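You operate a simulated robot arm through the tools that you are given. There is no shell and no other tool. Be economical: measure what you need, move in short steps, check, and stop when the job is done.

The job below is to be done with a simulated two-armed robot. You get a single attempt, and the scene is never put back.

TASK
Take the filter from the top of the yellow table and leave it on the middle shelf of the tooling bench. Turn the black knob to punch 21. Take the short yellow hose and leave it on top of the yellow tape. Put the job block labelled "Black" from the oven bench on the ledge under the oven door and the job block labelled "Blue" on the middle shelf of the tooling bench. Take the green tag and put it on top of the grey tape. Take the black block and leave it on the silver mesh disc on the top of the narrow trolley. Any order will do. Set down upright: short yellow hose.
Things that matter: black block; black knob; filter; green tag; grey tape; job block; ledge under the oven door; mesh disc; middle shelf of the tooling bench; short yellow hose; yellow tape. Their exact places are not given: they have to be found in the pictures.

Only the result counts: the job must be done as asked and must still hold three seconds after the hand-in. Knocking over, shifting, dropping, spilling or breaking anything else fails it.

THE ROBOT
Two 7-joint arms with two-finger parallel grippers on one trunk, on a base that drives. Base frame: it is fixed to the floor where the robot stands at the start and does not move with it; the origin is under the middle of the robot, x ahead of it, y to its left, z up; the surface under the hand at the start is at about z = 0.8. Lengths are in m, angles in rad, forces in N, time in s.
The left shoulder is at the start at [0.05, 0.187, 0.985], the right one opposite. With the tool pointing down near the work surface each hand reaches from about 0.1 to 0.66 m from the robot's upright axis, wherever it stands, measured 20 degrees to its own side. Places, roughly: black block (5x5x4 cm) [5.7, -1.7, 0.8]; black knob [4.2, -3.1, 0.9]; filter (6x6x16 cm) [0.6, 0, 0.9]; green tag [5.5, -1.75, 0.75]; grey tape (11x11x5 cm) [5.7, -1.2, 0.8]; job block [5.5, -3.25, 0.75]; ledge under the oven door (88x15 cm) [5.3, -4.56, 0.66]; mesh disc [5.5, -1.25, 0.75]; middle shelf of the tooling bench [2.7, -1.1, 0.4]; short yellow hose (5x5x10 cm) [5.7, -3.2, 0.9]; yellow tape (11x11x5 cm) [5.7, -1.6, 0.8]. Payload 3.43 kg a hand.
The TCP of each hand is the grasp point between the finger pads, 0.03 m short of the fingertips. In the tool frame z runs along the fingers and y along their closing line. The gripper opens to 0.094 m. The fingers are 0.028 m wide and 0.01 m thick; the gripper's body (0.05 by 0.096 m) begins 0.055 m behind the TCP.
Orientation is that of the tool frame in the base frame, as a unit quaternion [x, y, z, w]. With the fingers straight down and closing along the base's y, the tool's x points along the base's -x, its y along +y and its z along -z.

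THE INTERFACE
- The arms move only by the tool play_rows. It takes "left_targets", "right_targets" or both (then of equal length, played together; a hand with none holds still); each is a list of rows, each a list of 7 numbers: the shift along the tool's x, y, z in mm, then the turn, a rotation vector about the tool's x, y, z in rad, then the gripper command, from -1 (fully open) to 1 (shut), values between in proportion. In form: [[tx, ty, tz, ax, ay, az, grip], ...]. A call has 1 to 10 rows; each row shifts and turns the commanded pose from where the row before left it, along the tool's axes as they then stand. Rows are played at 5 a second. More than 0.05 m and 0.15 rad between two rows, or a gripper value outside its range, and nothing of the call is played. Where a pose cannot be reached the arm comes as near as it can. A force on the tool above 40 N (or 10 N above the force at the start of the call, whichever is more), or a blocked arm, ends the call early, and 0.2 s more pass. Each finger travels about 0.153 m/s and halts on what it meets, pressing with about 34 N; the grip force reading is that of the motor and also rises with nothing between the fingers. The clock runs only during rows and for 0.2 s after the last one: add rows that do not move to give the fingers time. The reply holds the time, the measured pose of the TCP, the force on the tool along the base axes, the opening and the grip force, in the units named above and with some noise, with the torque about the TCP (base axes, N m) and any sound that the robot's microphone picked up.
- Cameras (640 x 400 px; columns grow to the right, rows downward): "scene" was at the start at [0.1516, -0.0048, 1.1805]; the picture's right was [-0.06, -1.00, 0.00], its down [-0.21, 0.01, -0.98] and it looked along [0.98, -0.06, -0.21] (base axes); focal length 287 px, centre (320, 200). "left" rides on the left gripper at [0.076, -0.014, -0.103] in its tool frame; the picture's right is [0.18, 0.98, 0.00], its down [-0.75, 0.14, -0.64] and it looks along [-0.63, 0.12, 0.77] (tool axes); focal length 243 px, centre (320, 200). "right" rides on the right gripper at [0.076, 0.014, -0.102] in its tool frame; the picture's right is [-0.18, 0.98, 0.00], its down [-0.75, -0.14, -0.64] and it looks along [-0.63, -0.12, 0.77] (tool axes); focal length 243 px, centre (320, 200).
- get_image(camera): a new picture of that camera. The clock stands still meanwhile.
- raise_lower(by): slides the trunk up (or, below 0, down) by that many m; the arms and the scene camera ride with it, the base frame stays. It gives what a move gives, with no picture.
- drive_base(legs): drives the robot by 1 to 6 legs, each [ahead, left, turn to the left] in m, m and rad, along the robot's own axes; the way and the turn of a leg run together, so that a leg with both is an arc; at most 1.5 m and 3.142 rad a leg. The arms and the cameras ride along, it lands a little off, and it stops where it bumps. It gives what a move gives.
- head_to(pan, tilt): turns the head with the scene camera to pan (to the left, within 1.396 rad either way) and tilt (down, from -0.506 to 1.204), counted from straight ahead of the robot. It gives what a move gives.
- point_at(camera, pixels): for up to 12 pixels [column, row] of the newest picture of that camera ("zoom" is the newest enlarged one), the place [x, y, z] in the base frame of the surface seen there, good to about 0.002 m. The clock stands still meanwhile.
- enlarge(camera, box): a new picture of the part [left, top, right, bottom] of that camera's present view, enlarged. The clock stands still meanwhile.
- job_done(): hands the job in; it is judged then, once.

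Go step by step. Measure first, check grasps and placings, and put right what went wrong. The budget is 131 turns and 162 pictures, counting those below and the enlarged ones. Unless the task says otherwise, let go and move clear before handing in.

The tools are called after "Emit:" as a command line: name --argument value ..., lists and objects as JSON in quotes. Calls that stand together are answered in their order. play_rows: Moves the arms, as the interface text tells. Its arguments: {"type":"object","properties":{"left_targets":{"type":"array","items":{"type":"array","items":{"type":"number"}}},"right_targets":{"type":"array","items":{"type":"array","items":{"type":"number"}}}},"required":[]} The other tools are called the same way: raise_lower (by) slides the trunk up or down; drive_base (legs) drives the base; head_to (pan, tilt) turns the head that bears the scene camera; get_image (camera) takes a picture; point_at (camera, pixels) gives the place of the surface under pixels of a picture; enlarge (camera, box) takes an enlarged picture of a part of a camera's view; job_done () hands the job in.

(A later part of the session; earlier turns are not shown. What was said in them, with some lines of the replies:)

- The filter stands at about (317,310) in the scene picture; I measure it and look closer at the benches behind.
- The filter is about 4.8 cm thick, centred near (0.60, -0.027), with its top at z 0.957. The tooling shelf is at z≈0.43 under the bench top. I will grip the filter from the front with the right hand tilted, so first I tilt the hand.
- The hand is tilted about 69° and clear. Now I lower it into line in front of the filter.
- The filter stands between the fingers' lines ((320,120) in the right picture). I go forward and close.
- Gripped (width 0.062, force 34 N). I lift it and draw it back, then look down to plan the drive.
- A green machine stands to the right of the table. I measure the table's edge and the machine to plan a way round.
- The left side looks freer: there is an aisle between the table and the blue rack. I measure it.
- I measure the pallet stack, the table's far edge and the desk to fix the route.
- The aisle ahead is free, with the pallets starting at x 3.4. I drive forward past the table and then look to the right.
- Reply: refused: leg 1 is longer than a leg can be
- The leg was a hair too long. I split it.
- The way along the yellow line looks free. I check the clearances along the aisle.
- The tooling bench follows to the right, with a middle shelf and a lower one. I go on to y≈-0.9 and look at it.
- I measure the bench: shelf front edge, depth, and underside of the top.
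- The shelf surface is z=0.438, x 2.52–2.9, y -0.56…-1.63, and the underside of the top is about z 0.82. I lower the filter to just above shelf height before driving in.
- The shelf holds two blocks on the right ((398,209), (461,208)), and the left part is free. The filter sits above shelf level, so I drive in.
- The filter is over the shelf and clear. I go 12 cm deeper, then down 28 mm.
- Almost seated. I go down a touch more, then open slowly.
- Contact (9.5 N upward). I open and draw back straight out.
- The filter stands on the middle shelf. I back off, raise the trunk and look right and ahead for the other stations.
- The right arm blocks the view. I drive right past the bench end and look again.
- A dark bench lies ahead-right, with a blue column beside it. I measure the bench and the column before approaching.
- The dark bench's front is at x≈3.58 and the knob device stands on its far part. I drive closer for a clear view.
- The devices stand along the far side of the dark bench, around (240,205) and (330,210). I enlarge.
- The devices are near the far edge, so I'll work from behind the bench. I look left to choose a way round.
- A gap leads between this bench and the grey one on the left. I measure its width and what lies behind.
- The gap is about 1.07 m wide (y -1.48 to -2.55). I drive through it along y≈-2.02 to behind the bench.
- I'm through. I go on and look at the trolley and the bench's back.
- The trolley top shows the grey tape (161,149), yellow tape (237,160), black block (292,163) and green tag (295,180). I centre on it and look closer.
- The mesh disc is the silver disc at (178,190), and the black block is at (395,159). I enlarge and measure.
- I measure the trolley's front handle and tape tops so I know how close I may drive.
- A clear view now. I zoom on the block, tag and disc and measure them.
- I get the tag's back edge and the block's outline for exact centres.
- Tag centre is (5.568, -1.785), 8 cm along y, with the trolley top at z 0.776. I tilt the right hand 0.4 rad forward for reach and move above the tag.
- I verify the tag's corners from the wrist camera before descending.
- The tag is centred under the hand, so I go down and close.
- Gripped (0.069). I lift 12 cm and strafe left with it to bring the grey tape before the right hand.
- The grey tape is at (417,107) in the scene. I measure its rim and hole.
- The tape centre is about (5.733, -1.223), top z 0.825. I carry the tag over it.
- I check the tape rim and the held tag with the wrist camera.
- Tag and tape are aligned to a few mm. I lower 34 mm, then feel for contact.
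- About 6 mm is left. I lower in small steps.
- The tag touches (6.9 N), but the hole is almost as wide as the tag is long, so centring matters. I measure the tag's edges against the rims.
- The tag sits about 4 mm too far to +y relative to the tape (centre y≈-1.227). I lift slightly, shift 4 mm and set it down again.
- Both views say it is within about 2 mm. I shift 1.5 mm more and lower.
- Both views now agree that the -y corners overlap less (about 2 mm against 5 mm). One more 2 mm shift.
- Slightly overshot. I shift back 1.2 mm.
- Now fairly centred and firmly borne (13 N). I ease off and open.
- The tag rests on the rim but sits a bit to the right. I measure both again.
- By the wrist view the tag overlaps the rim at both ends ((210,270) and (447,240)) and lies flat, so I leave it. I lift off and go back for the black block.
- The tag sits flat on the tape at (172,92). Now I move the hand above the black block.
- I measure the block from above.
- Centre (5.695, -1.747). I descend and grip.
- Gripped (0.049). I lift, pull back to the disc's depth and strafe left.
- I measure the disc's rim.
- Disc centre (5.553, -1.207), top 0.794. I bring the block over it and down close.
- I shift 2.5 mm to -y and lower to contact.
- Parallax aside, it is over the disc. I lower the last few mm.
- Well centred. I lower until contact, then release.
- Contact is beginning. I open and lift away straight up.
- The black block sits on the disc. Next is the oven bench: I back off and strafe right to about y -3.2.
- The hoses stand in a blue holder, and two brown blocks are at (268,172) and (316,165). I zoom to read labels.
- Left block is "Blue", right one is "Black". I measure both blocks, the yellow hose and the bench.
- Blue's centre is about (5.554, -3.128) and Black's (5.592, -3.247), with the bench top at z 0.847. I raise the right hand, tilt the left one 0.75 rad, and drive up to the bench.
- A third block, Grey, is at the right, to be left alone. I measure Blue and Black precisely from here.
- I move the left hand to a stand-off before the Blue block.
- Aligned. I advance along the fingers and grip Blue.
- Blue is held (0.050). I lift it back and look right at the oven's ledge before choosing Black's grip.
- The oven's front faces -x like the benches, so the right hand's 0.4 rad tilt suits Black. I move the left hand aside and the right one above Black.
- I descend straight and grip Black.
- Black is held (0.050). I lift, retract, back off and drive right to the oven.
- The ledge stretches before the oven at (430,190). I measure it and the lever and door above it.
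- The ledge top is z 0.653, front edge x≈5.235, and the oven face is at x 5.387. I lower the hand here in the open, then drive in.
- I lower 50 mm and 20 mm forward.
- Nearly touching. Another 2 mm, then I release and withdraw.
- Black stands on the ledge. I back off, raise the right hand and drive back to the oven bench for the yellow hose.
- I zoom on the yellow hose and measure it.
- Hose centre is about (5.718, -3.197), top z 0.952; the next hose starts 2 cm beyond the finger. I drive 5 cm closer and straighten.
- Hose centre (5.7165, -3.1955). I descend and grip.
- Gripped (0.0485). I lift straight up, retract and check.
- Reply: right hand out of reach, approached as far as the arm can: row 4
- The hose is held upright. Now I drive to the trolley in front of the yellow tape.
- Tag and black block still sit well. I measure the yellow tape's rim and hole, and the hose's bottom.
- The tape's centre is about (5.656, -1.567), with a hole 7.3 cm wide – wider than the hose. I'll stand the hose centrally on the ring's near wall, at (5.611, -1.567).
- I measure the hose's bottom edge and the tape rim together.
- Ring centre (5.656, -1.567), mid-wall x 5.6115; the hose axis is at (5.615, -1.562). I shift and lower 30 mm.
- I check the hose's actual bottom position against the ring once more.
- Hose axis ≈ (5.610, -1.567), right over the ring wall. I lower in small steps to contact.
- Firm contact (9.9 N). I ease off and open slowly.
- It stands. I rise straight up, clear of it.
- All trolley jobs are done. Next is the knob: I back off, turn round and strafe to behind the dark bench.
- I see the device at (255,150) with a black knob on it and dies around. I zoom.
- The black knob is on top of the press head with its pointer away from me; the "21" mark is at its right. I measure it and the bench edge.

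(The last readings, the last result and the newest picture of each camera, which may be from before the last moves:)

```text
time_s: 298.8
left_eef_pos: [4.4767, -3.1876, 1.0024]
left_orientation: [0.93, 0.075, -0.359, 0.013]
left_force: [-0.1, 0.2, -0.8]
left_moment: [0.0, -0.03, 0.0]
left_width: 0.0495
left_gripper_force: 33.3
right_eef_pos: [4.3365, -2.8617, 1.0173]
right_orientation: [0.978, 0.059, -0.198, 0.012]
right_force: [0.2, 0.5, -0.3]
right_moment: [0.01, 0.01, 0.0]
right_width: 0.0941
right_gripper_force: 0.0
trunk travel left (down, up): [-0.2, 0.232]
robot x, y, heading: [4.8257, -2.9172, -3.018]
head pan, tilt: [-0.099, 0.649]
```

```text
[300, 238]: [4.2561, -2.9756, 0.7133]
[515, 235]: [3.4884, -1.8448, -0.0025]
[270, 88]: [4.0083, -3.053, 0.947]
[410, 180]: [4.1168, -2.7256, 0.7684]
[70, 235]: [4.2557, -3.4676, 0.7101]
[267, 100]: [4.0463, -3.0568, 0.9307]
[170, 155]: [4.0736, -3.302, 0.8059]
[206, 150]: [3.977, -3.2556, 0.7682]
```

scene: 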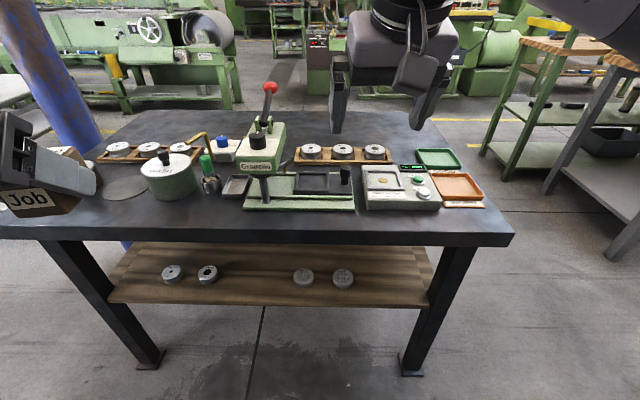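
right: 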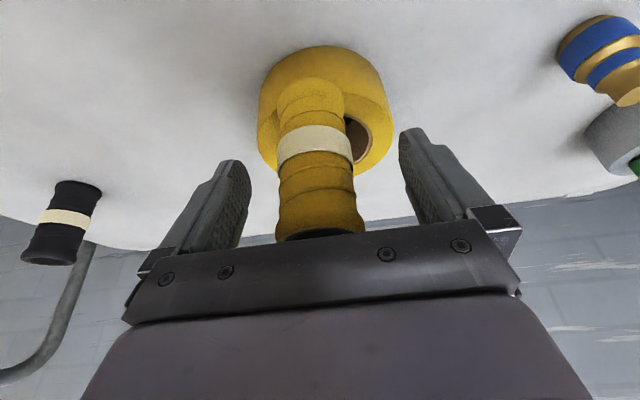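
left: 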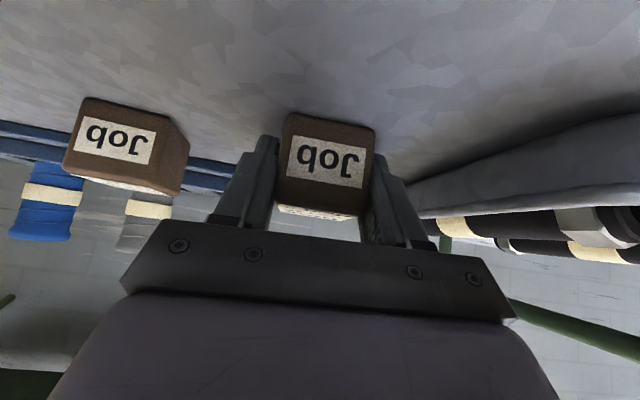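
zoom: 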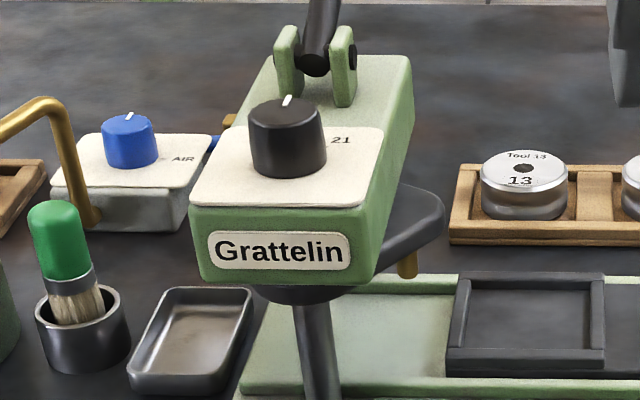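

Knob centre is about (4.175, -3.055), top z 0.909, and the bench edge is at x 4.256. I set the right hand vertical, pulled back and raised, then drive into place.

Emit:
play_rows --right_targets '[[29, 0, -34, 0, 0, 0, -1], [29, 0, -34, 0, 0, 0, -1], [29, 0, -34, 0, 0, 0, -1], [0, 0, 0, 0, 0.15, 0, -1], [0, 0, 0, 0, 0.15, 0, -1], [0, 0, 0, 0, 0.1, 0, -1], [0, 0, 0, 0, 0, 0, -1]]'

Emit:
drive_base --legs '[[0, 0, -0.123], [0, 0.27, 0], [0.18, 0, 0]]'

Emit:
head_to --pan 0 --tilt 0.75

Emit:
get_image --camera "scene"

Emit:
get_image --camera "right"

```text
time_s: 300.4
left_eef_pos: [4.4758, -3.1873, 1.0022]
left_orientation: [0.93, 0.076, -0.358, 0.012]
left_force: [-0.2, 0.2, -0.8]
left_moment: [0.01, 0.0, -0.01]
left_width: 0.0496
left_gripper_force: 34.0
right_eef_pos: [4.4554, -2.8453, 1.0773]
right_orientation: [0.998, 0.061, 0.002, 0.0]
right_force: [-0.4, 0.5, 0.3]
right_moment: [0.04, -0.01, -0.02]
right_width: 0.0941
right_gripper_force: 0.0
trunk travel left (down, up): [-0.2, 0.232]
robot x, y, heading: [4.8292, -2.9169, -3.023]
head pan, tilt: [-0.099, 0.649]
```

```text
time_s: 305.1
left_eef_pos: [4.2628, -3.4081, 1.0018]
left_orientation: [0.933, 0.014, -0.359, -0.011]
left_force: [0.4, 0.6, -1.1]
left_moment: [0.01, -0.03, 0.02]
left_width: 0.0497
left_gripper_force: 34.0
right_eef_pos: [4.2878, -3.065, 1.0771]
right_orientation: [1.0, -0.005, 0.0, 0.001]
right_force: [0.1, -0.2, -0.1]
right_moment: [0.04, 0.02, 0.04]
right_width: 0.0941
right_gripper_force: 0.2
trunk travel left (down, up): [-0.2, 0.232]
robot x, y, heading: [4.6539, -3.1823, 3.135]
head pan, tilt: [-0.099, 0.649]
```

```text
time_s: 305.7
left_eef_pos: [4.2643, -3.4088, 1.0024]
left_orientation: [0.933, 0.013, -0.358, -0.011]
left_force: [-0.3, -0.8, -1.2]
left_moment: [0.01, 0.02, -0.01]
left_width: 0.0497
left_gripper_force: 34.0
right_eef_pos: [4.2882, -3.0647, 1.0775]
right_orientation: [1.0, -0.005, 0.0, 0.001]
right_force: [0.9, 0.4, 0.1]
right_moment: [-0.05, -0.03, 0.0]
right_width: 0.0936
right_gripper_force: 0.1
trunk travel left (down, up): [-0.2, 0.232]
robot x, y, heading: [4.6481, -3.1863, 3.13]
head pan, tilt: [0.0, 0.75]
```

```text
48 pictures are left
```

scene: 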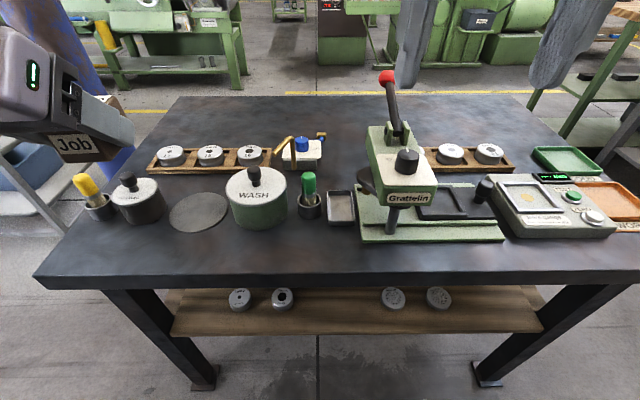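

```text
47 pictures are left
```

right: 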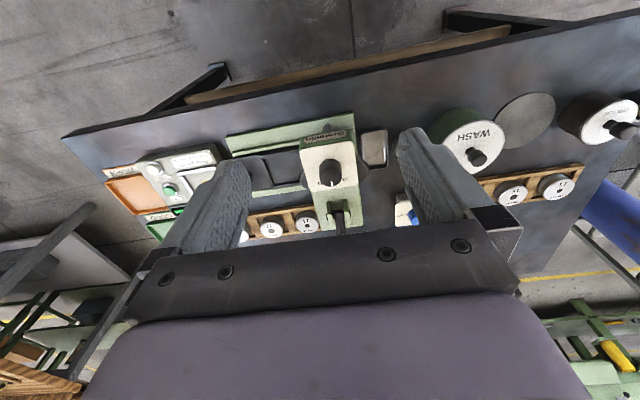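

The right camera sees the knob's plate from above at (330,175). I zoom both views on the dial.

Emit:
enlarge --camera "right" --box '[295, 130, 365, 215]'

Emit:
enlarge --camera "scene" --box '[355, 110, 455, 210]'

```text
4.71 times, centred on (330, 172) of right
```

zoom: 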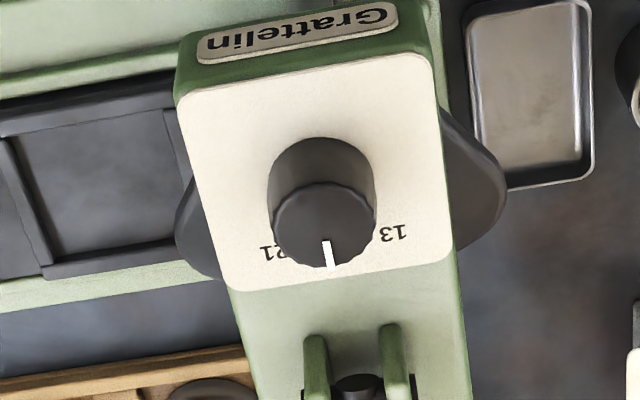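

```text
4.00 times, centred on (405, 160) of scene
```

zoom: 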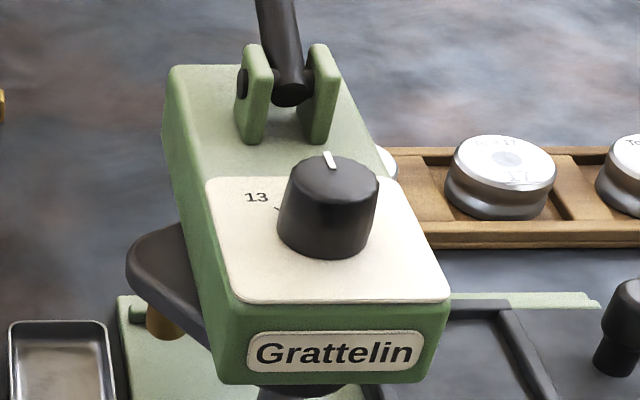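

I measure pointer, knob and marks in both views.

Emit:
point_at --camera "zoom" --pixels '[[257, 197], [279, 209], [329, 153], [329, 166], [295, 172], [376, 180], [330, 203], [335, 256], [280, 235], [212, 182], [350, 190]]'

Emit:
enlarge --camera "right" --box '[310, 150, 350, 200]'

Emit:
point_at --camera "right" --pixels '[[344, 172], [345, 174], [320, 176], [319, 175], [330, 175], [331, 181], [330, 178], [318, 167], [340, 168], [329, 152]]'

```text
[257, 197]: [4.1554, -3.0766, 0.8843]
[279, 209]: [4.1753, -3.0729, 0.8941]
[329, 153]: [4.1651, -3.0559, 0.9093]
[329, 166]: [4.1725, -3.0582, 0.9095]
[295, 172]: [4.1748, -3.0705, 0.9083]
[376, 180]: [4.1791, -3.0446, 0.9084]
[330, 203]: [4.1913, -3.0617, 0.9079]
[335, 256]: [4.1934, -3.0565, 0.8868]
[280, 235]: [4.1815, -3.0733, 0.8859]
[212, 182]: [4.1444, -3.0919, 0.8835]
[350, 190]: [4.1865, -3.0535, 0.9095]
```

```text
8.00 times, centred on (330, 175) of right
```

zoom: 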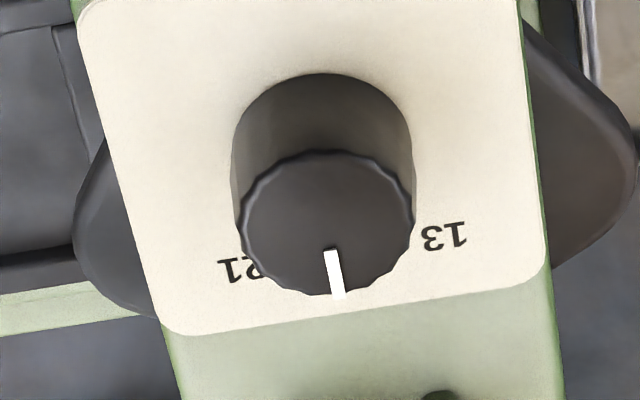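

```text
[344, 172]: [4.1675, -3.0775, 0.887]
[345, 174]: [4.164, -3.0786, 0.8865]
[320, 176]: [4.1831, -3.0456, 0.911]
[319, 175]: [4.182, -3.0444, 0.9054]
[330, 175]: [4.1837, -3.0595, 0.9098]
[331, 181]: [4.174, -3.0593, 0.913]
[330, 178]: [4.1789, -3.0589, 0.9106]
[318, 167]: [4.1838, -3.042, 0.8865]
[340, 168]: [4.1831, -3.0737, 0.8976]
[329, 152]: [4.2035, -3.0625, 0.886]
```

Knob centre ≈ (4.180, -3.0585), radius 15.5 mm; the 13 and 21 marks lie at about ±35° from the pointer's present direction. So 21 needs about 35° clockwise seen from above. I move above the knob.

Emit:
play_rows --right_targets '[[-36, -2, 20, 0, 0, 0, -1], [-36, -2, 20, 0, 0, 0, -1], [-36, -2, 20, 0, 0, 0, -1], [0, 0, 35, 0, 0, 0, -1], [0, 0, 0, 0, 0, 0, -1]]'

Emit:
get_image --camera "right"

Emit:
enlarge --camera "scene" --box '[335, 70, 475, 210]'

```text
time_s: 306.9
left_eef_pos: [4.2652, -3.4079, 1.0018]
left_orientation: [0.933, 0.015, -0.358, -0.01]
left_force: [-0.5, -0.2, -2.1]
left_moment: [0.01, -0.06, -0.03]
left_width: 0.0498
left_gripper_force: 34.0
right_eef_pos: [4.1816, -3.0585, 0.984]
right_orientation: [1.0, -0.005, -0.001, -0.001]
right_force: [-0.1, -0.6, 0.7]
right_moment: [-0.01, 0.03, 0.01]
right_width: 0.0941
right_gripper_force: 0.1
trunk travel left (down, up): [-0.2, 0.232]
robot x, y, heading: [4.6541, -3.1839, 3.129]
head pan, tilt: [0.0, 0.75]
```

```text
43 pictures are left
```

right: 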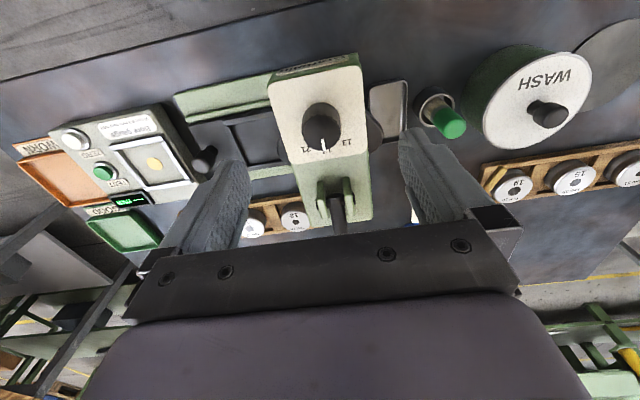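

```text
2.86 times, centred on (405, 140) of scene
```

zoom: 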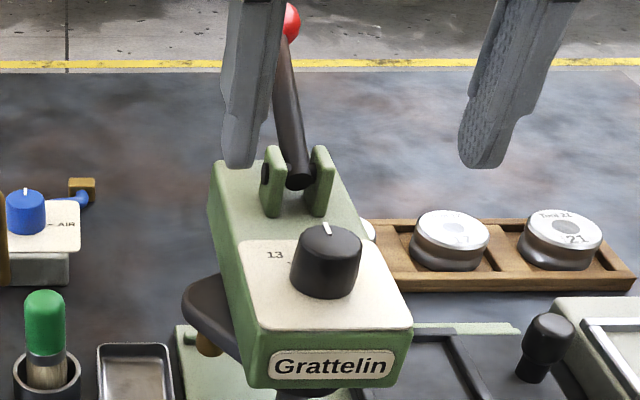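

The wrist view now shows the dial marks around (322,145). I zoom on it.

Emit:
enlarge --camera "right" --box '[290, 90, 354, 166]'

Emit:
point_at --camera "zoom" --pixels '[[275, 145], [370, 140], [322, 175], [340, 245], [320, 95], [420, 180], [395, 195], [235, 255], [265, 265], [330, 230], [350, 280], [445, 175]]'

```text
5.26 times, centred on (322, 128) of right
```

zoom: 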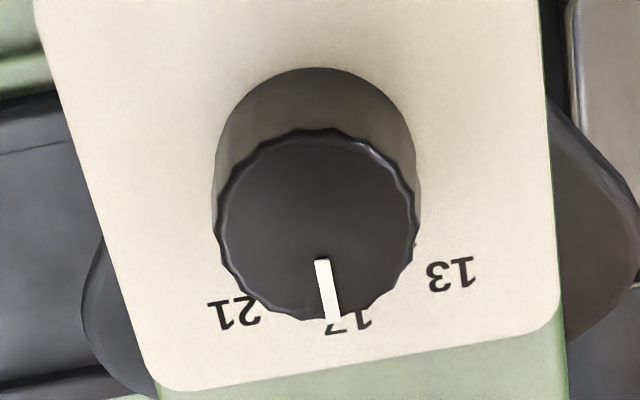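

```text
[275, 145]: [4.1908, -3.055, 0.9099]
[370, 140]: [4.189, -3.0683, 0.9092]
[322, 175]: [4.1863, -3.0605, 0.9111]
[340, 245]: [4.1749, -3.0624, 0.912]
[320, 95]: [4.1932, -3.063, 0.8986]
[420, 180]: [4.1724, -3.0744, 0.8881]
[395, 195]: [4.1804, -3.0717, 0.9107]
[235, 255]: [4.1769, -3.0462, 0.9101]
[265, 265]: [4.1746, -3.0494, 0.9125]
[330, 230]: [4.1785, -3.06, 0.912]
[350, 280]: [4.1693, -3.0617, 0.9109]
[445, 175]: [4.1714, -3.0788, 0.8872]
```

Emit:
point_at --camera "zoom" --pixels '[[450, 273], [432, 275], [468, 270], [360, 318], [334, 328], [222, 314], [212, 315], [250, 322], [215, 230], [418, 225], [318, 134], [330, 318]]'

```text
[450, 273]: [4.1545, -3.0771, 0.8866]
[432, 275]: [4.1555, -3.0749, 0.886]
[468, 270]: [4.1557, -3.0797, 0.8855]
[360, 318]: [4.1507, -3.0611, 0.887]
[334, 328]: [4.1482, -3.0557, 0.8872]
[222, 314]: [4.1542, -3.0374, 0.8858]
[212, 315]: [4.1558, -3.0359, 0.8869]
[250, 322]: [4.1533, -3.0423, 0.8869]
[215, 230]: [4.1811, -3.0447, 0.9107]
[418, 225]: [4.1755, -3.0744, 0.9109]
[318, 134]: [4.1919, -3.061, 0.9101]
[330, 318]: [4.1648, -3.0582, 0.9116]
```

The marks lie at about ±39° (17 straight away, 21 to +y). I descend onto the knob, grip, and turn.

Emit:
play_rows --right_targets '[[-3, 0.5, 33, 0, 0, 0, -0.5], [0, 0, 32, 0, 0, 0, -0.5], [0, 0, 0, 0, 0, 0, -0.5], [0, 0, 0, 0, 0, 0, 1], [0, 0, 0, 0, 0, 0, 1], [0, 0, 0, 0, 0, 0, 1]]'

Emit:
enlarge --camera "scene" --box '[335, 70, 475, 210]'

```text
time_s: 308.3
left_eef_pos: [4.2643, -3.4074, 1.0029]
left_orientation: [0.934, 0.014, -0.358, -0.011]
left_force: [-0.3, 0.0, -0.5]
left_moment: [0.0, 0.03, -0.04]
left_width: 0.0497
left_gripper_force: 33.9
right_eef_pos: [4.1766, -3.0591, 0.9164]
right_orientation: [1.0, -0.006, -0.001, -0.001]
right_force: [1.1, 8.8, -0.1]
right_moment: [0.34, 0.12, 0.01]
right_width: 0.0314
right_gripper_force: 45.4
trunk travel left (down, up): [-0.2, 0.232]
robot x, y, heading: [4.6478, -3.1848, 3.13]
head pan, tilt: [0.0, 0.75]
```

```text
2.86 times, centred on (405, 140) of scene
```

zoom: 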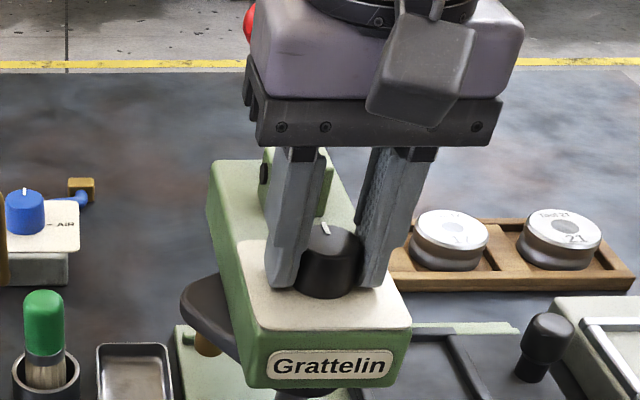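

Gripped (0.031) with a slight side force, so I ease 1 mm to +y and then turn in steps.

Emit:
play_rows --right_targets '[[0, -1, 0, 0, 0, 0, 1], [0, 0, 0, 0, 0, 0.12, 1], [0, 0, 0, 0, 0, 0.12, 1], [0, 0, 0, 0, 0, 0.12, 1], [0, 0, 0, 0, 0, 0, 1]]'

Emit:
enlarge --camera "scene" --box '[335, 70, 475, 210]'

```text
time_s: 309.5
left_eef_pos: [4.2638, -3.4077, 1.0015]
left_orientation: [0.933, 0.014, -0.358, -0.01]
left_force: [-0.4, 1.2, -1.5]
left_moment: [-0.02, 0.0, -0.01]
left_width: 0.0494
left_gripper_force: 34.0
right_eef_pos: [4.1768, -3.058, 0.9171]
right_orientation: [0.983, -0.186, -0.001, 0.0]
right_force: [-0.3, 7.5, -8.9]
right_moment: [0.31, 0.68, 0.0]
right_width: 0.0316
right_gripper_force: 45.2
trunk travel left (down, up): [-0.2, 0.232]
robot x, y, heading: [4.651, -3.1848, 3.129]
head pan, tilt: [0.0, 0.75]
```

```text
2.86 times, centred on (405, 140) of scene
```

zoom: 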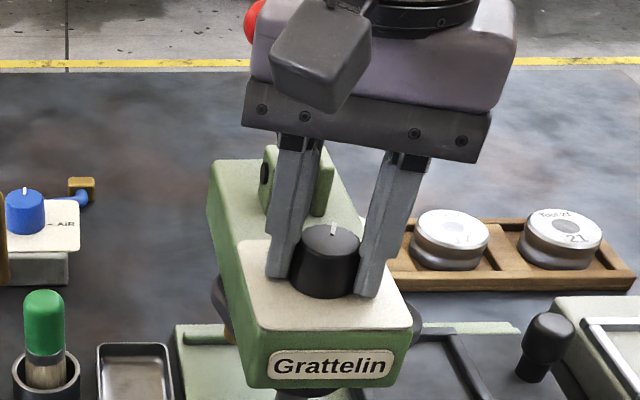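

The pointer follows (333,228) and the turret turns too. I turn the remaining 0.32 rad.

Emit:
play_rows --right_targets '[[0, 0, 0, 0, 0, 0.11, 1], [0, 0, 0, 0, 0, 0.11, 1], [0, 0, 0, 0, 0, 0.1, 1], [0, 0, 0, 0, 0, 0, 1]]'

Emit:
enlarge --camera "scene" --box '[365, 120, 445, 200]'

```text
time_s: 310.5
left_eef_pos: [4.2639, -3.4078, 1.0011]
left_orientation: [0.934, 0.014, -0.357, -0.01]
left_force: [0.5, -0.8, -1.6]
left_moment: [-0.02, 0.03, 0.0]
left_width: 0.0498
left_gripper_force: 33.7
right_eef_pos: [4.1769, -3.0574, 0.9171]
right_orientation: [0.941, -0.339, 0.001, -0.001]
right_force: [-2.1, 2.5, -18.9]
right_moment: [0.54, 0.54, -0.04]
right_width: 0.0316
right_gripper_force: 45.1
trunk travel left (down, up): [-0.2, 0.232]
robot x, y, heading: [4.6511, -3.1863, 3.131]
head pan, tilt: [0.0, 0.75]
```

```text
5.00 times, centred on (405, 160) of scene
```

zoom: 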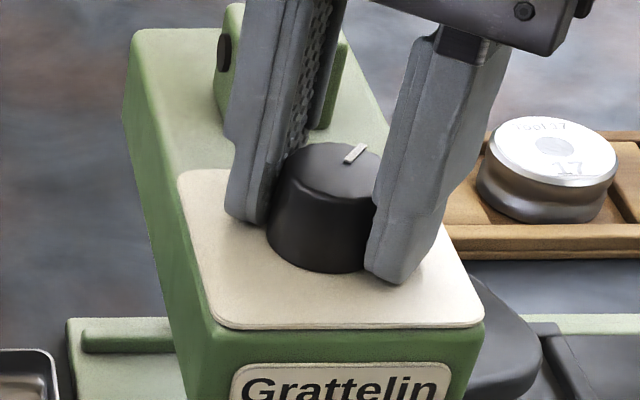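

Turned about 0.68 rad in all. I release, rise and check the pointer against the marks.

Emit:
play_rows --right_targets '[[0, 0, 0, 0, 0, 0, 0], [0, 0, 0, 0, 0, 0, -0.5], [0, 0, 0, 0, 0, 0, -0.5], [0, 0, -35, 0, 0, 0, -0.5], [0, 0, -32, 0, 0, 0, -1], [0, 0, 0, 0, 0, -0.12, -1], [0, 0, 0, 0, 0, -0.15, -1], [0, 0, 0, 0, 0, -0.15, -1], [0, 0, 0, 0, 0, -0.15, -1], [0, 0, 0, 0, 0, -0.11, -1]]'

Emit:
enlarge --camera "right" --box '[290, 90, 354, 166]'

```text
time_s: 312.7
left_eef_pos: [4.2643, -3.4075, 1.0023]
left_orientation: [0.933, 0.015, -0.358, -0.01]
left_force: [0.2, -0.7, -0.5]
left_moment: [0.01, 0.0, 0.03]
left_width: 0.05
left_gripper_force: 33.9
right_eef_pos: [4.1772, -3.0575, 0.9858]
right_orientation: [1.0, -0.004, 0.001, 0.0]
right_force: [0.2, -0.3, 0.5]
right_moment: [0.0, 0.03, 0.02]
right_width: 0.0939
right_gripper_force: 0.1
trunk travel left (down, up): [-0.2, 0.232]
robot x, y, heading: [4.6467, -3.1859, 3.134]
head pan, tilt: [0.0, 0.75]
```

```text
5.26 times, centred on (322, 128) of right
```

zoom: 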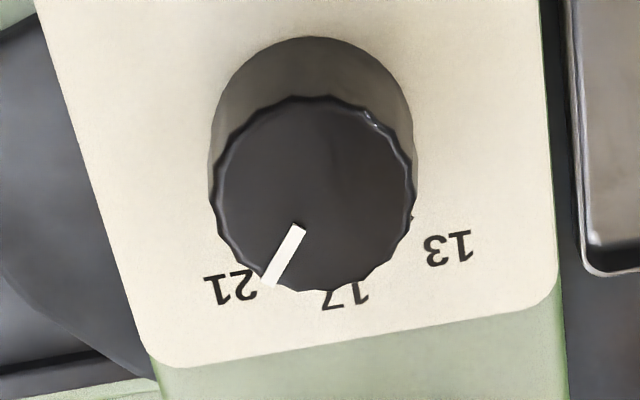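

The pointer now points at 21 (tip (267,280) beside the "21"). I raise the right hand and take Blue back through the gap to the tooling bench's front.

Emit:
play_rows --right_targets '[[0, 0, -45, 0, 0, 0, -1], [0, 0, -45, 0, 0, 0, -1], [36, 0, 0, 0, 0, 0, -1], [36, 0, 0, 0, 0, 0, -1], [36, 0, 0, 0, 0, 0, -1]]'

Emit:
get_image --camera "scene"

Emit:
drive_base --legs '[[-0.2, 0, 0.008], [0, -1.15, 0]]'

```text
time_s: 313.9
left_eef_pos: [4.2651, -3.408, 1.0019]
left_orientation: [0.933, 0.014, -0.359, -0.01]
left_force: [-0.3, -0.1, -1.1]
left_moment: [0.03, 0.02, -0.01]
left_width: 0.0495
left_gripper_force: 34.5
right_eef_pos: [4.287, -3.0606, 1.0752]
right_orientation: [1.0, -0.005, 0.0, 0.0]
right_force: [0.6, 0.2, 0.0]
right_moment: [0.02, -0.01, 0.04]
right_width: 0.0941
right_gripper_force: 0.1
trunk travel left (down, up): [-0.2, 0.232]
robot x, y, heading: [4.6513, -3.1816, 3.134]
head pan, tilt: [0.0, 0.75]
```

```text
36 pictures are left
```

scene: 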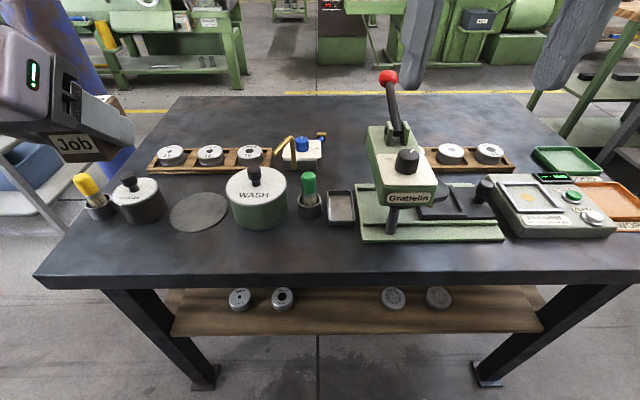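

```text
time_s: 325.6
left_eef_pos: [4.4622, -2.262, 1.0019]
left_orientation: [0.933, 0.03, -0.358, -0.005]
left_force: [-0.5, 0.5, -0.9]
left_moment: [-0.01, -0.01, 0.04]
left_width: 0.0495
left_gripper_force: 34.2
right_eef_pos: [4.4717, -1.9147, 1.0746]
right_orientation: [1.0, 0.013, 0.0, 0.0]
right_force: [-0.6, 0.5, -0.9]
right_moment: [0.04, -0.01, 0.0]
right_width: 0.0941
right_gripper_force: 0.1
trunk travel left (down, up): [-0.2, 0.232]
robot x, y, heading: [4.8368, -2.0321, -3.121]
head pan, tilt: [0.0, 0.75]
```

I line up and drive through the gap, then turn to face +x.

Emit:
drive_base --legs '[[0, 0, -0.02], [1.2, 0, 0], [0.85, 0.27, 0], [1.1, 0, 0], [0, 0, -3.13]]'

Emit:
head_to --pan 0.6 --tilt 0.4

Emit:
get_image --camera "scene"

```text
time_s: 348.7
left_eef_pos: [2.1231, -2.0789, 1.0006]
left_orientation: [-0.011, 0.933, -0.012, 0.359]
left_force: [-0.3, -0.6, -0.8]
left_moment: [0.01, -0.02, 0.01]
left_width: 0.0497
left_gripper_force: 33.7
right_eef_pos: [2.0986, -2.4262, 1.0751]
right_orientation: [0.009, 1.0, 0.0, 0.0]
right_force: [0.6, 0.7, 0.4]
right_moment: [0.01, 0.03, -0.01]
right_width: 0.0941
right_gripper_force: 0.1
trunk travel left (down, up): [-0.2, 0.232]
robot x, y, heading: [1.7355, -2.3002, -0.018]
head pan, tilt: [0.0, 0.75]
```

```text
time_s: 349.7
left_eef_pos: [2.122, -2.079, 1.0009]
left_orientation: [-0.011, 0.933, -0.012, 0.359]
left_force: [0.6, 0.4, -1.4]
left_moment: [0.01, 0.02, 0.0]
left_width: 0.0496
left_gripper_force: 33.7
right_eef_pos: [2.1001, -2.4269, 1.0744]
right_orientation: [0.009, 1.0, 0.0, 0.0]
right_force: [0.0, 1.1, -1.0]
right_moment: [0.0, -0.03, -0.01]
right_width: 0.094
right_gripper_force: 0.1
trunk travel left (down, up): [-0.2, 0.232]
robot x, y, heading: [1.7326, -2.2998, -0.013]
head pan, tilt: [0.6, 0.4]
```

```text
35 pictures are left
```

scene: 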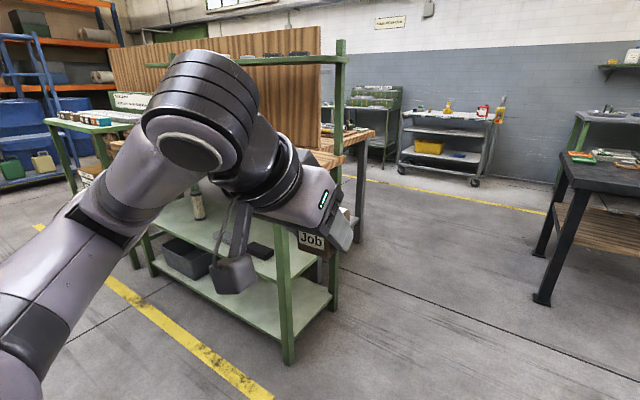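

The filter still stands. I'll set Blue on the shelf's free front area, at about (2.62, -1.04). I drive in front and lower the trunk.

Emit:
drive_base --legs '[[-0.09, 1.04, 0.013]]'

Emit:
raise_lower --by -0.2

Emit:
head_to --pan 0.15 --tilt 0.5

Emit:
get_image --camera "scene"

```text
time_s: 359.0
left_eef_pos: [2.0413, -1.0441, 1.0017]
left_orientation: [-0.018, 0.933, -0.01, 0.359]
left_force: [-0.3, 0.4, -1.8]
left_moment: [0.04, 0.02, 0.0]
left_width: 0.0497
left_gripper_force: 33.6
right_eef_pos: [2.0219, -1.3916, 1.0751]
right_orientation: [0.001, 1.0, 0.0, 0.001]
right_force: [0.1, -0.5, 0.5]
right_moment: [0.02, 0.01, 0.02]
right_width: 0.0939
right_gripper_force: 0.0
trunk travel left (down, up): [-0.2, 0.232]
robot x, y, heading: [1.657, -1.2667, -0.002]
head pan, tilt: [0.6, 0.4]
```

```text
time_s: 361.2
left_eef_pos: [2.0416, -1.0445, 0.8018]
left_orientation: [-0.019, 0.933, -0.009, 0.359]
left_force: [0.0, -0.2, -0.9]
left_moment: [-0.01, -0.01, 0.03]
left_width: 0.0496
left_gripper_force: 33.6
right_eef_pos: [2.0229, -1.3913, 0.8749]
right_orientation: [0.0, 1.0, 0.001, 0.0]
right_force: [0.4, -0.5, 0.5]
right_moment: [0.03, -0.02, 0.01]
right_width: 0.0941
right_gripper_force: 0.1
trunk travel left (down, up): [0.0, 0.432]
robot x, y, heading: [1.6564, -1.2686, -0.004]
head pan, tilt: [0.6, 0.4]
```

```text
time_s: 362.1
left_eef_pos: [2.0419, -1.0446, 0.8005]
left_orientation: [-0.019, 0.933, -0.008, 0.359]
left_force: [0.4, -0.4, 0.0]
left_moment: [0.01, 0.01, 0.01]
left_width: 0.0498
left_gripper_force: 34.1
right_eef_pos: [2.0223, -1.3911, 0.8748]
right_orientation: [0.001, 1.0, 0.0, 0.0]
right_force: [0.2, -0.6, -0.4]
right_moment: [0.03, 0.05, -0.01]
right_width: 0.0941
right_gripper_force: 0.0
trunk travel left (down, up): [0.0, 0.432]
robot x, y, heading: [1.6602, -1.27, -0.001]
head pan, tilt: [0.15, 0.499]
```

```text
34 pictures are left
```

scene: 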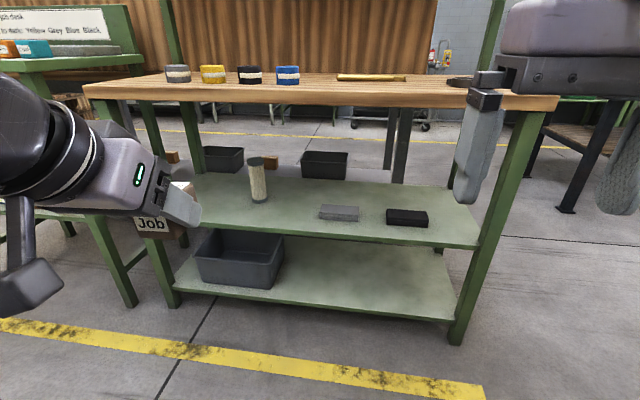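

I check the free space between the filter and the grey block, then lower the left hand to just above the shelf.

Emit:
point_at --camera "scene" --pixels '[[319, 212], [258, 195], [340, 208], [290, 215], [290, 228], [270, 200]]'

Emit:
play_rows --left_targets '[[33.4, 0, 35.9, 0, 0, 0, 1], [33.4, 0, 35.9, 0, 0, 0, 1], [33.4, 0, 35.9, 0, 0, 0, 1], [33.4, 0, 35.9, 0, 0, 0, 1], [33.4, 0, 35.9, 0, 0, 0, 1], [24, 0, 26, 0, 0, 0, 1], [-29, 0, 27, 0, 0, 0, 1], [-29, 0, 27, 0, 0, 0, 1], [-29, 0, 27, 0, 0, 0, 1], [0, 0, 0, 0, 0, 0, 1]]' --right_targets '[[30, 0, 0, 0, 0, 0, -1], [30, 0, 0, 0, 0, 0, -1], [0, 0, 0, 0, 0, 0, -1], [0, 0, 0, 0, 0, 0, -1], [0, 0, 0, 0, 0, 0, -1], [0, 0, 0, 0, 0, 0, -1], [0, 0, 0, 0, 0, 0, -1], [0, 0, 0, 0, 0, 0, -1], [0, 0, 0, 0, 0, 0, -1], [0, 0, 0, 0, 0, 0, -1]]'

Emit:
get_image --camera "scene"

```text
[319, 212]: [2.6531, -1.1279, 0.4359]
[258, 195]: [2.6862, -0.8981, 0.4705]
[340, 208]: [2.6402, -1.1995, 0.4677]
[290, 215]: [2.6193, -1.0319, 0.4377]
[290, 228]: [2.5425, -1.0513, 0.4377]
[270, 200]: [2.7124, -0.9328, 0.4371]
```

```text
time_s: 364.3
left_eef_pos: [2.1641, -1.0496, 0.522]
left_orientation: [-0.018, 0.933, -0.009, 0.359]
left_force: [-0.2, 0.1, -0.5]
left_moment: [-0.04, -0.03, 0.0]
left_width: 0.05
left_gripper_force: 33.8
left hand out of reach, approached as far as the arm can: row 3
right_eef_pos: [1.96, -1.3948, 0.8728]
right_orientation: [0.001, 1.0, 0.0, 0.0]
right_force: [0.5, 0.0, -0.2]
right_moment: [-0.01, 0.02, -0.01]
right_width: 0.0939
right_gripper_force: 0.0
trunk travel left (down, up): [0.0, 0.432]
robot x, y, heading: [1.6569, -1.2693, -0.002]
head pan, tilt: [0.15, 0.499]
```

```text
33 pictures are left
```

scene: 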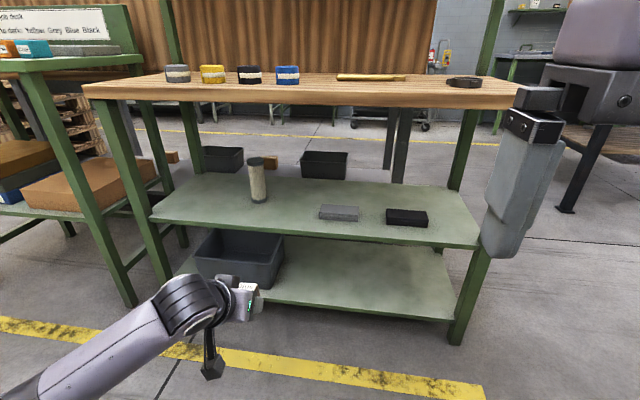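

Clearance is good (free y -0.93…-1.14). The block is 4.8 cm above shelf level; I drive in 0.4 m.

Emit:
drive_base --legs '[[0.4, 0.012, 0]]'

Emit:
get_image --camera "scene"

```text
time_s: 366.8
left_eef_pos: [2.5632, -1.0367, 0.5214]
left_orientation: [-0.019, 0.933, -0.009, 0.358]
left_force: [-0.4, -0.8, -1.4]
left_moment: [-0.01, 0.0, 0.01]
left_width: 0.0498
left_gripper_force: 34.2
right_eef_pos: [2.3614, -1.3826, 0.8729]
right_orientation: [0.0, 1.0, 0.0, 0.0]
right_force: [0.5, 0.1, 0.6]
right_moment: [0.04, -0.02, 0.0]
right_width: 0.0938
right_gripper_force: 0.2
trunk travel left (down, up): [0.0, 0.432]
robot x, y, heading: [2.0515, -1.2581, 0.003]
head pan, tilt: [0.15, 0.499]
```

```text
32 pictures are left
```

scene: 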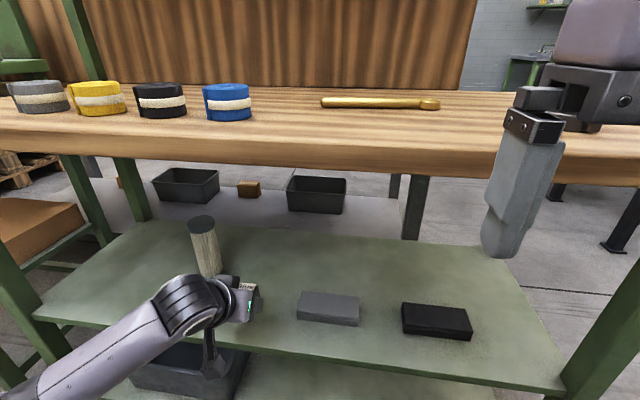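

I go 55 mm forward, then down 44 mm.

Emit:
play_rows --left_targets '[[-20, 0, 18.8, 0, 0, 0, 1], [-20, 0, 18.8, 0, 0, 0, 1], [15, 0, 16.1, 0, 0, 0, 1], [15, 0, 16.1, 0, 0, 0, 1], [0, 0, 0, 0, 0, 0, 1]]'

Emit:
get_image --camera "left"

```text
time_s: 368.0
left_eef_pos: [2.6181, -1.0366, 0.477]
left_orientation: [-0.019, 0.934, -0.009, 0.358]
left_force: [0.1, 0.3, -2.0]
left_moment: [-0.01, 0.03, -0.01]
left_width: 0.0496
left_gripper_force: 34.3
right_eef_pos: [2.3609, -1.3825, 0.8716]
right_orientation: [-0.001, 1.0, 0.0, 0.0]
right_force: [0.8, 0.2, 0.2]
right_moment: [0.01, -0.02, 0.0]
right_width: 0.0941
right_gripper_force: 0.0
trunk travel left (down, up): [0.0, 0.432]
robot x, y, heading: [2.0601, -1.2564, 0.002]
head pan, tilt: [0.15, 0.499]
```

```text
31 pictures are left
```

left: 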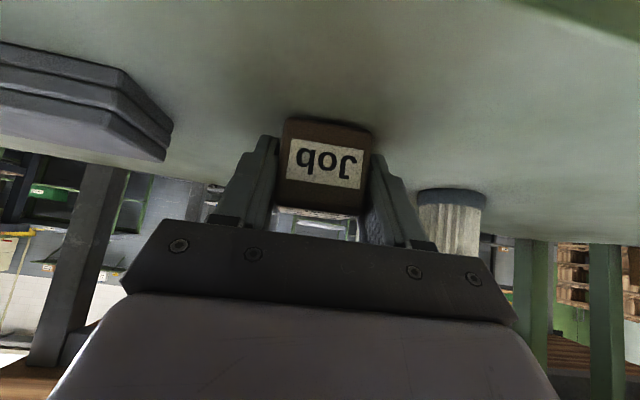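

About 3 mm is left. I lower to contact.

Emit:
play_rows --left_targets '[[1.7, 0, 1.8, 0, 0, 0, 1], [1.0, 0, 1.1, 0, 0, 0, 1], [0, 0, 0, 0, 0, 0, 1]]'

```text
time_s: 368.8
left_eef_pos: [2.6184, -1.0371, 0.4739]
left_orientation: [-0.019, 0.933, -0.008, 0.36]
left_force: [0.6, 1.0, 2.1]
left_moment: [0.12, -0.18, 0.05]
left_width: 0.0497
left_gripper_force: 34.1
right_eef_pos: [2.3612, -1.3834, 0.8723]
right_orientation: [0.0, 1.0, 0.0, 0.0]
right_force: [0.1, 0.6, 0.4]
right_moment: [0.01, -0.01, -0.01]
right_width: 0.0941
right_gripper_force: 0.0
trunk travel left (down, up): [0.0, 0.432]
robot x, y, heading: [2.0613, -1.2563, -0.002]
head pan, tilt: [0.15, 0.499]
```

Contact. I open to about 7.4 cm, back straight out and drive off.

Emit:
play_rows --left_targets '[[0.3, 0, 0.4, 0, 0, 0, 1], [0, 0, 0, 0, 0, 0, -0.1], [0, 0, 0, 0, 0, 0, -0.6], [0, 0, 0, 0, 0, 0, -0.6], [0, 0, -25, 0, 0, 0, -0.6], [0, 0, -40, 0, 0, 0, -0.6], [29, 0, -30, 0, 0, 0, -0.6], [29, 0, -27, 0, 0, 0, -0.6]]'

Emit:
drive_base --legs '[[-0.4, 0, 0]]'

Emit:
get_image --camera "scene"

```text
time_s: 370.6
left_eef_pos: [2.4896, -1.0409, 0.5274]
left_orientation: [-0.02, 0.933, -0.008, 0.359]
left_force: [-0.3, -1.5, -0.1]
left_moment: [0.0, 0.0, 0.02]
left_width: 0.0752
left_gripper_force: 0.1
right_eef_pos: [2.3612, -1.3829, 0.8731]
right_orientation: [0.0, 1.0, -0.001, 0.0]
right_force: [0.4, -0.5, 0.0]
right_moment: [-0.03, -0.03, 0.03]
right_width: 0.0942
right_gripper_force: 0.2
trunk travel left (down, up): [0.0, 0.432]
robot x, y, heading: [2.059, -1.2586, -0.005]
head pan, tilt: [0.15, 0.499]
```

```text
time_s: 373.1
left_eef_pos: [2.0881, -1.039, 0.5262]
left_orientation: [-0.024, 0.933, -0.007, 0.359]
left_force: [0.3, -0.1, -0.3]
left_moment: [0.0, 0.03, -0.01]
left_width: 0.0754
left_gripper_force: 0.1
right_eef_pos: [1.9629, -1.3815, 0.8724]
right_orientation: [-0.004, 1.0, 0.0, 0.0]
right_force: [0.4, 0.0, -1.0]
right_moment: [0.0, 0.0, 0.03]
right_width: 0.094
right_gripper_force: 0.1
trunk travel left (down, up): [0.0, 0.432]
robot x, y, heading: [1.6507, -1.2618, 0.003]
head pan, tilt: [0.15, 0.499]
```

```text
30 pictures are left
```

scene: 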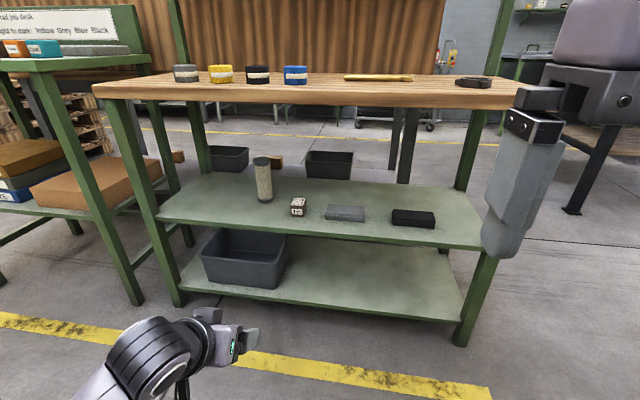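

Blue and the filter both stand on the middle shelf ((298,207) and (263,180)). Every other placing was checked after release, and both hands are clear, so I hand in.

Emit:
job_done

```text
The job is handed in.
```

I did every part of the job and handed it in; the hand-in reply gave no verdict.

- **Filter and "Blue" block:** both stand on the middle shelf of the tooling bench.
- **"Black" block:** it stands on the ledge under the oven door.
- **Black knob:** its pointer is on 21.
- **Short yellow hose:** it stands upright on the yellow tape. The tape's hole is wider than the hose, so it rests on the ring's near wall.
- **Green tag:** it lies flat on the grey tape. It only just spans the hole there, resting on a few millimetres of rim at each end.
- **Black block:** it sits on the silver mesh disc on the narrow trolley.
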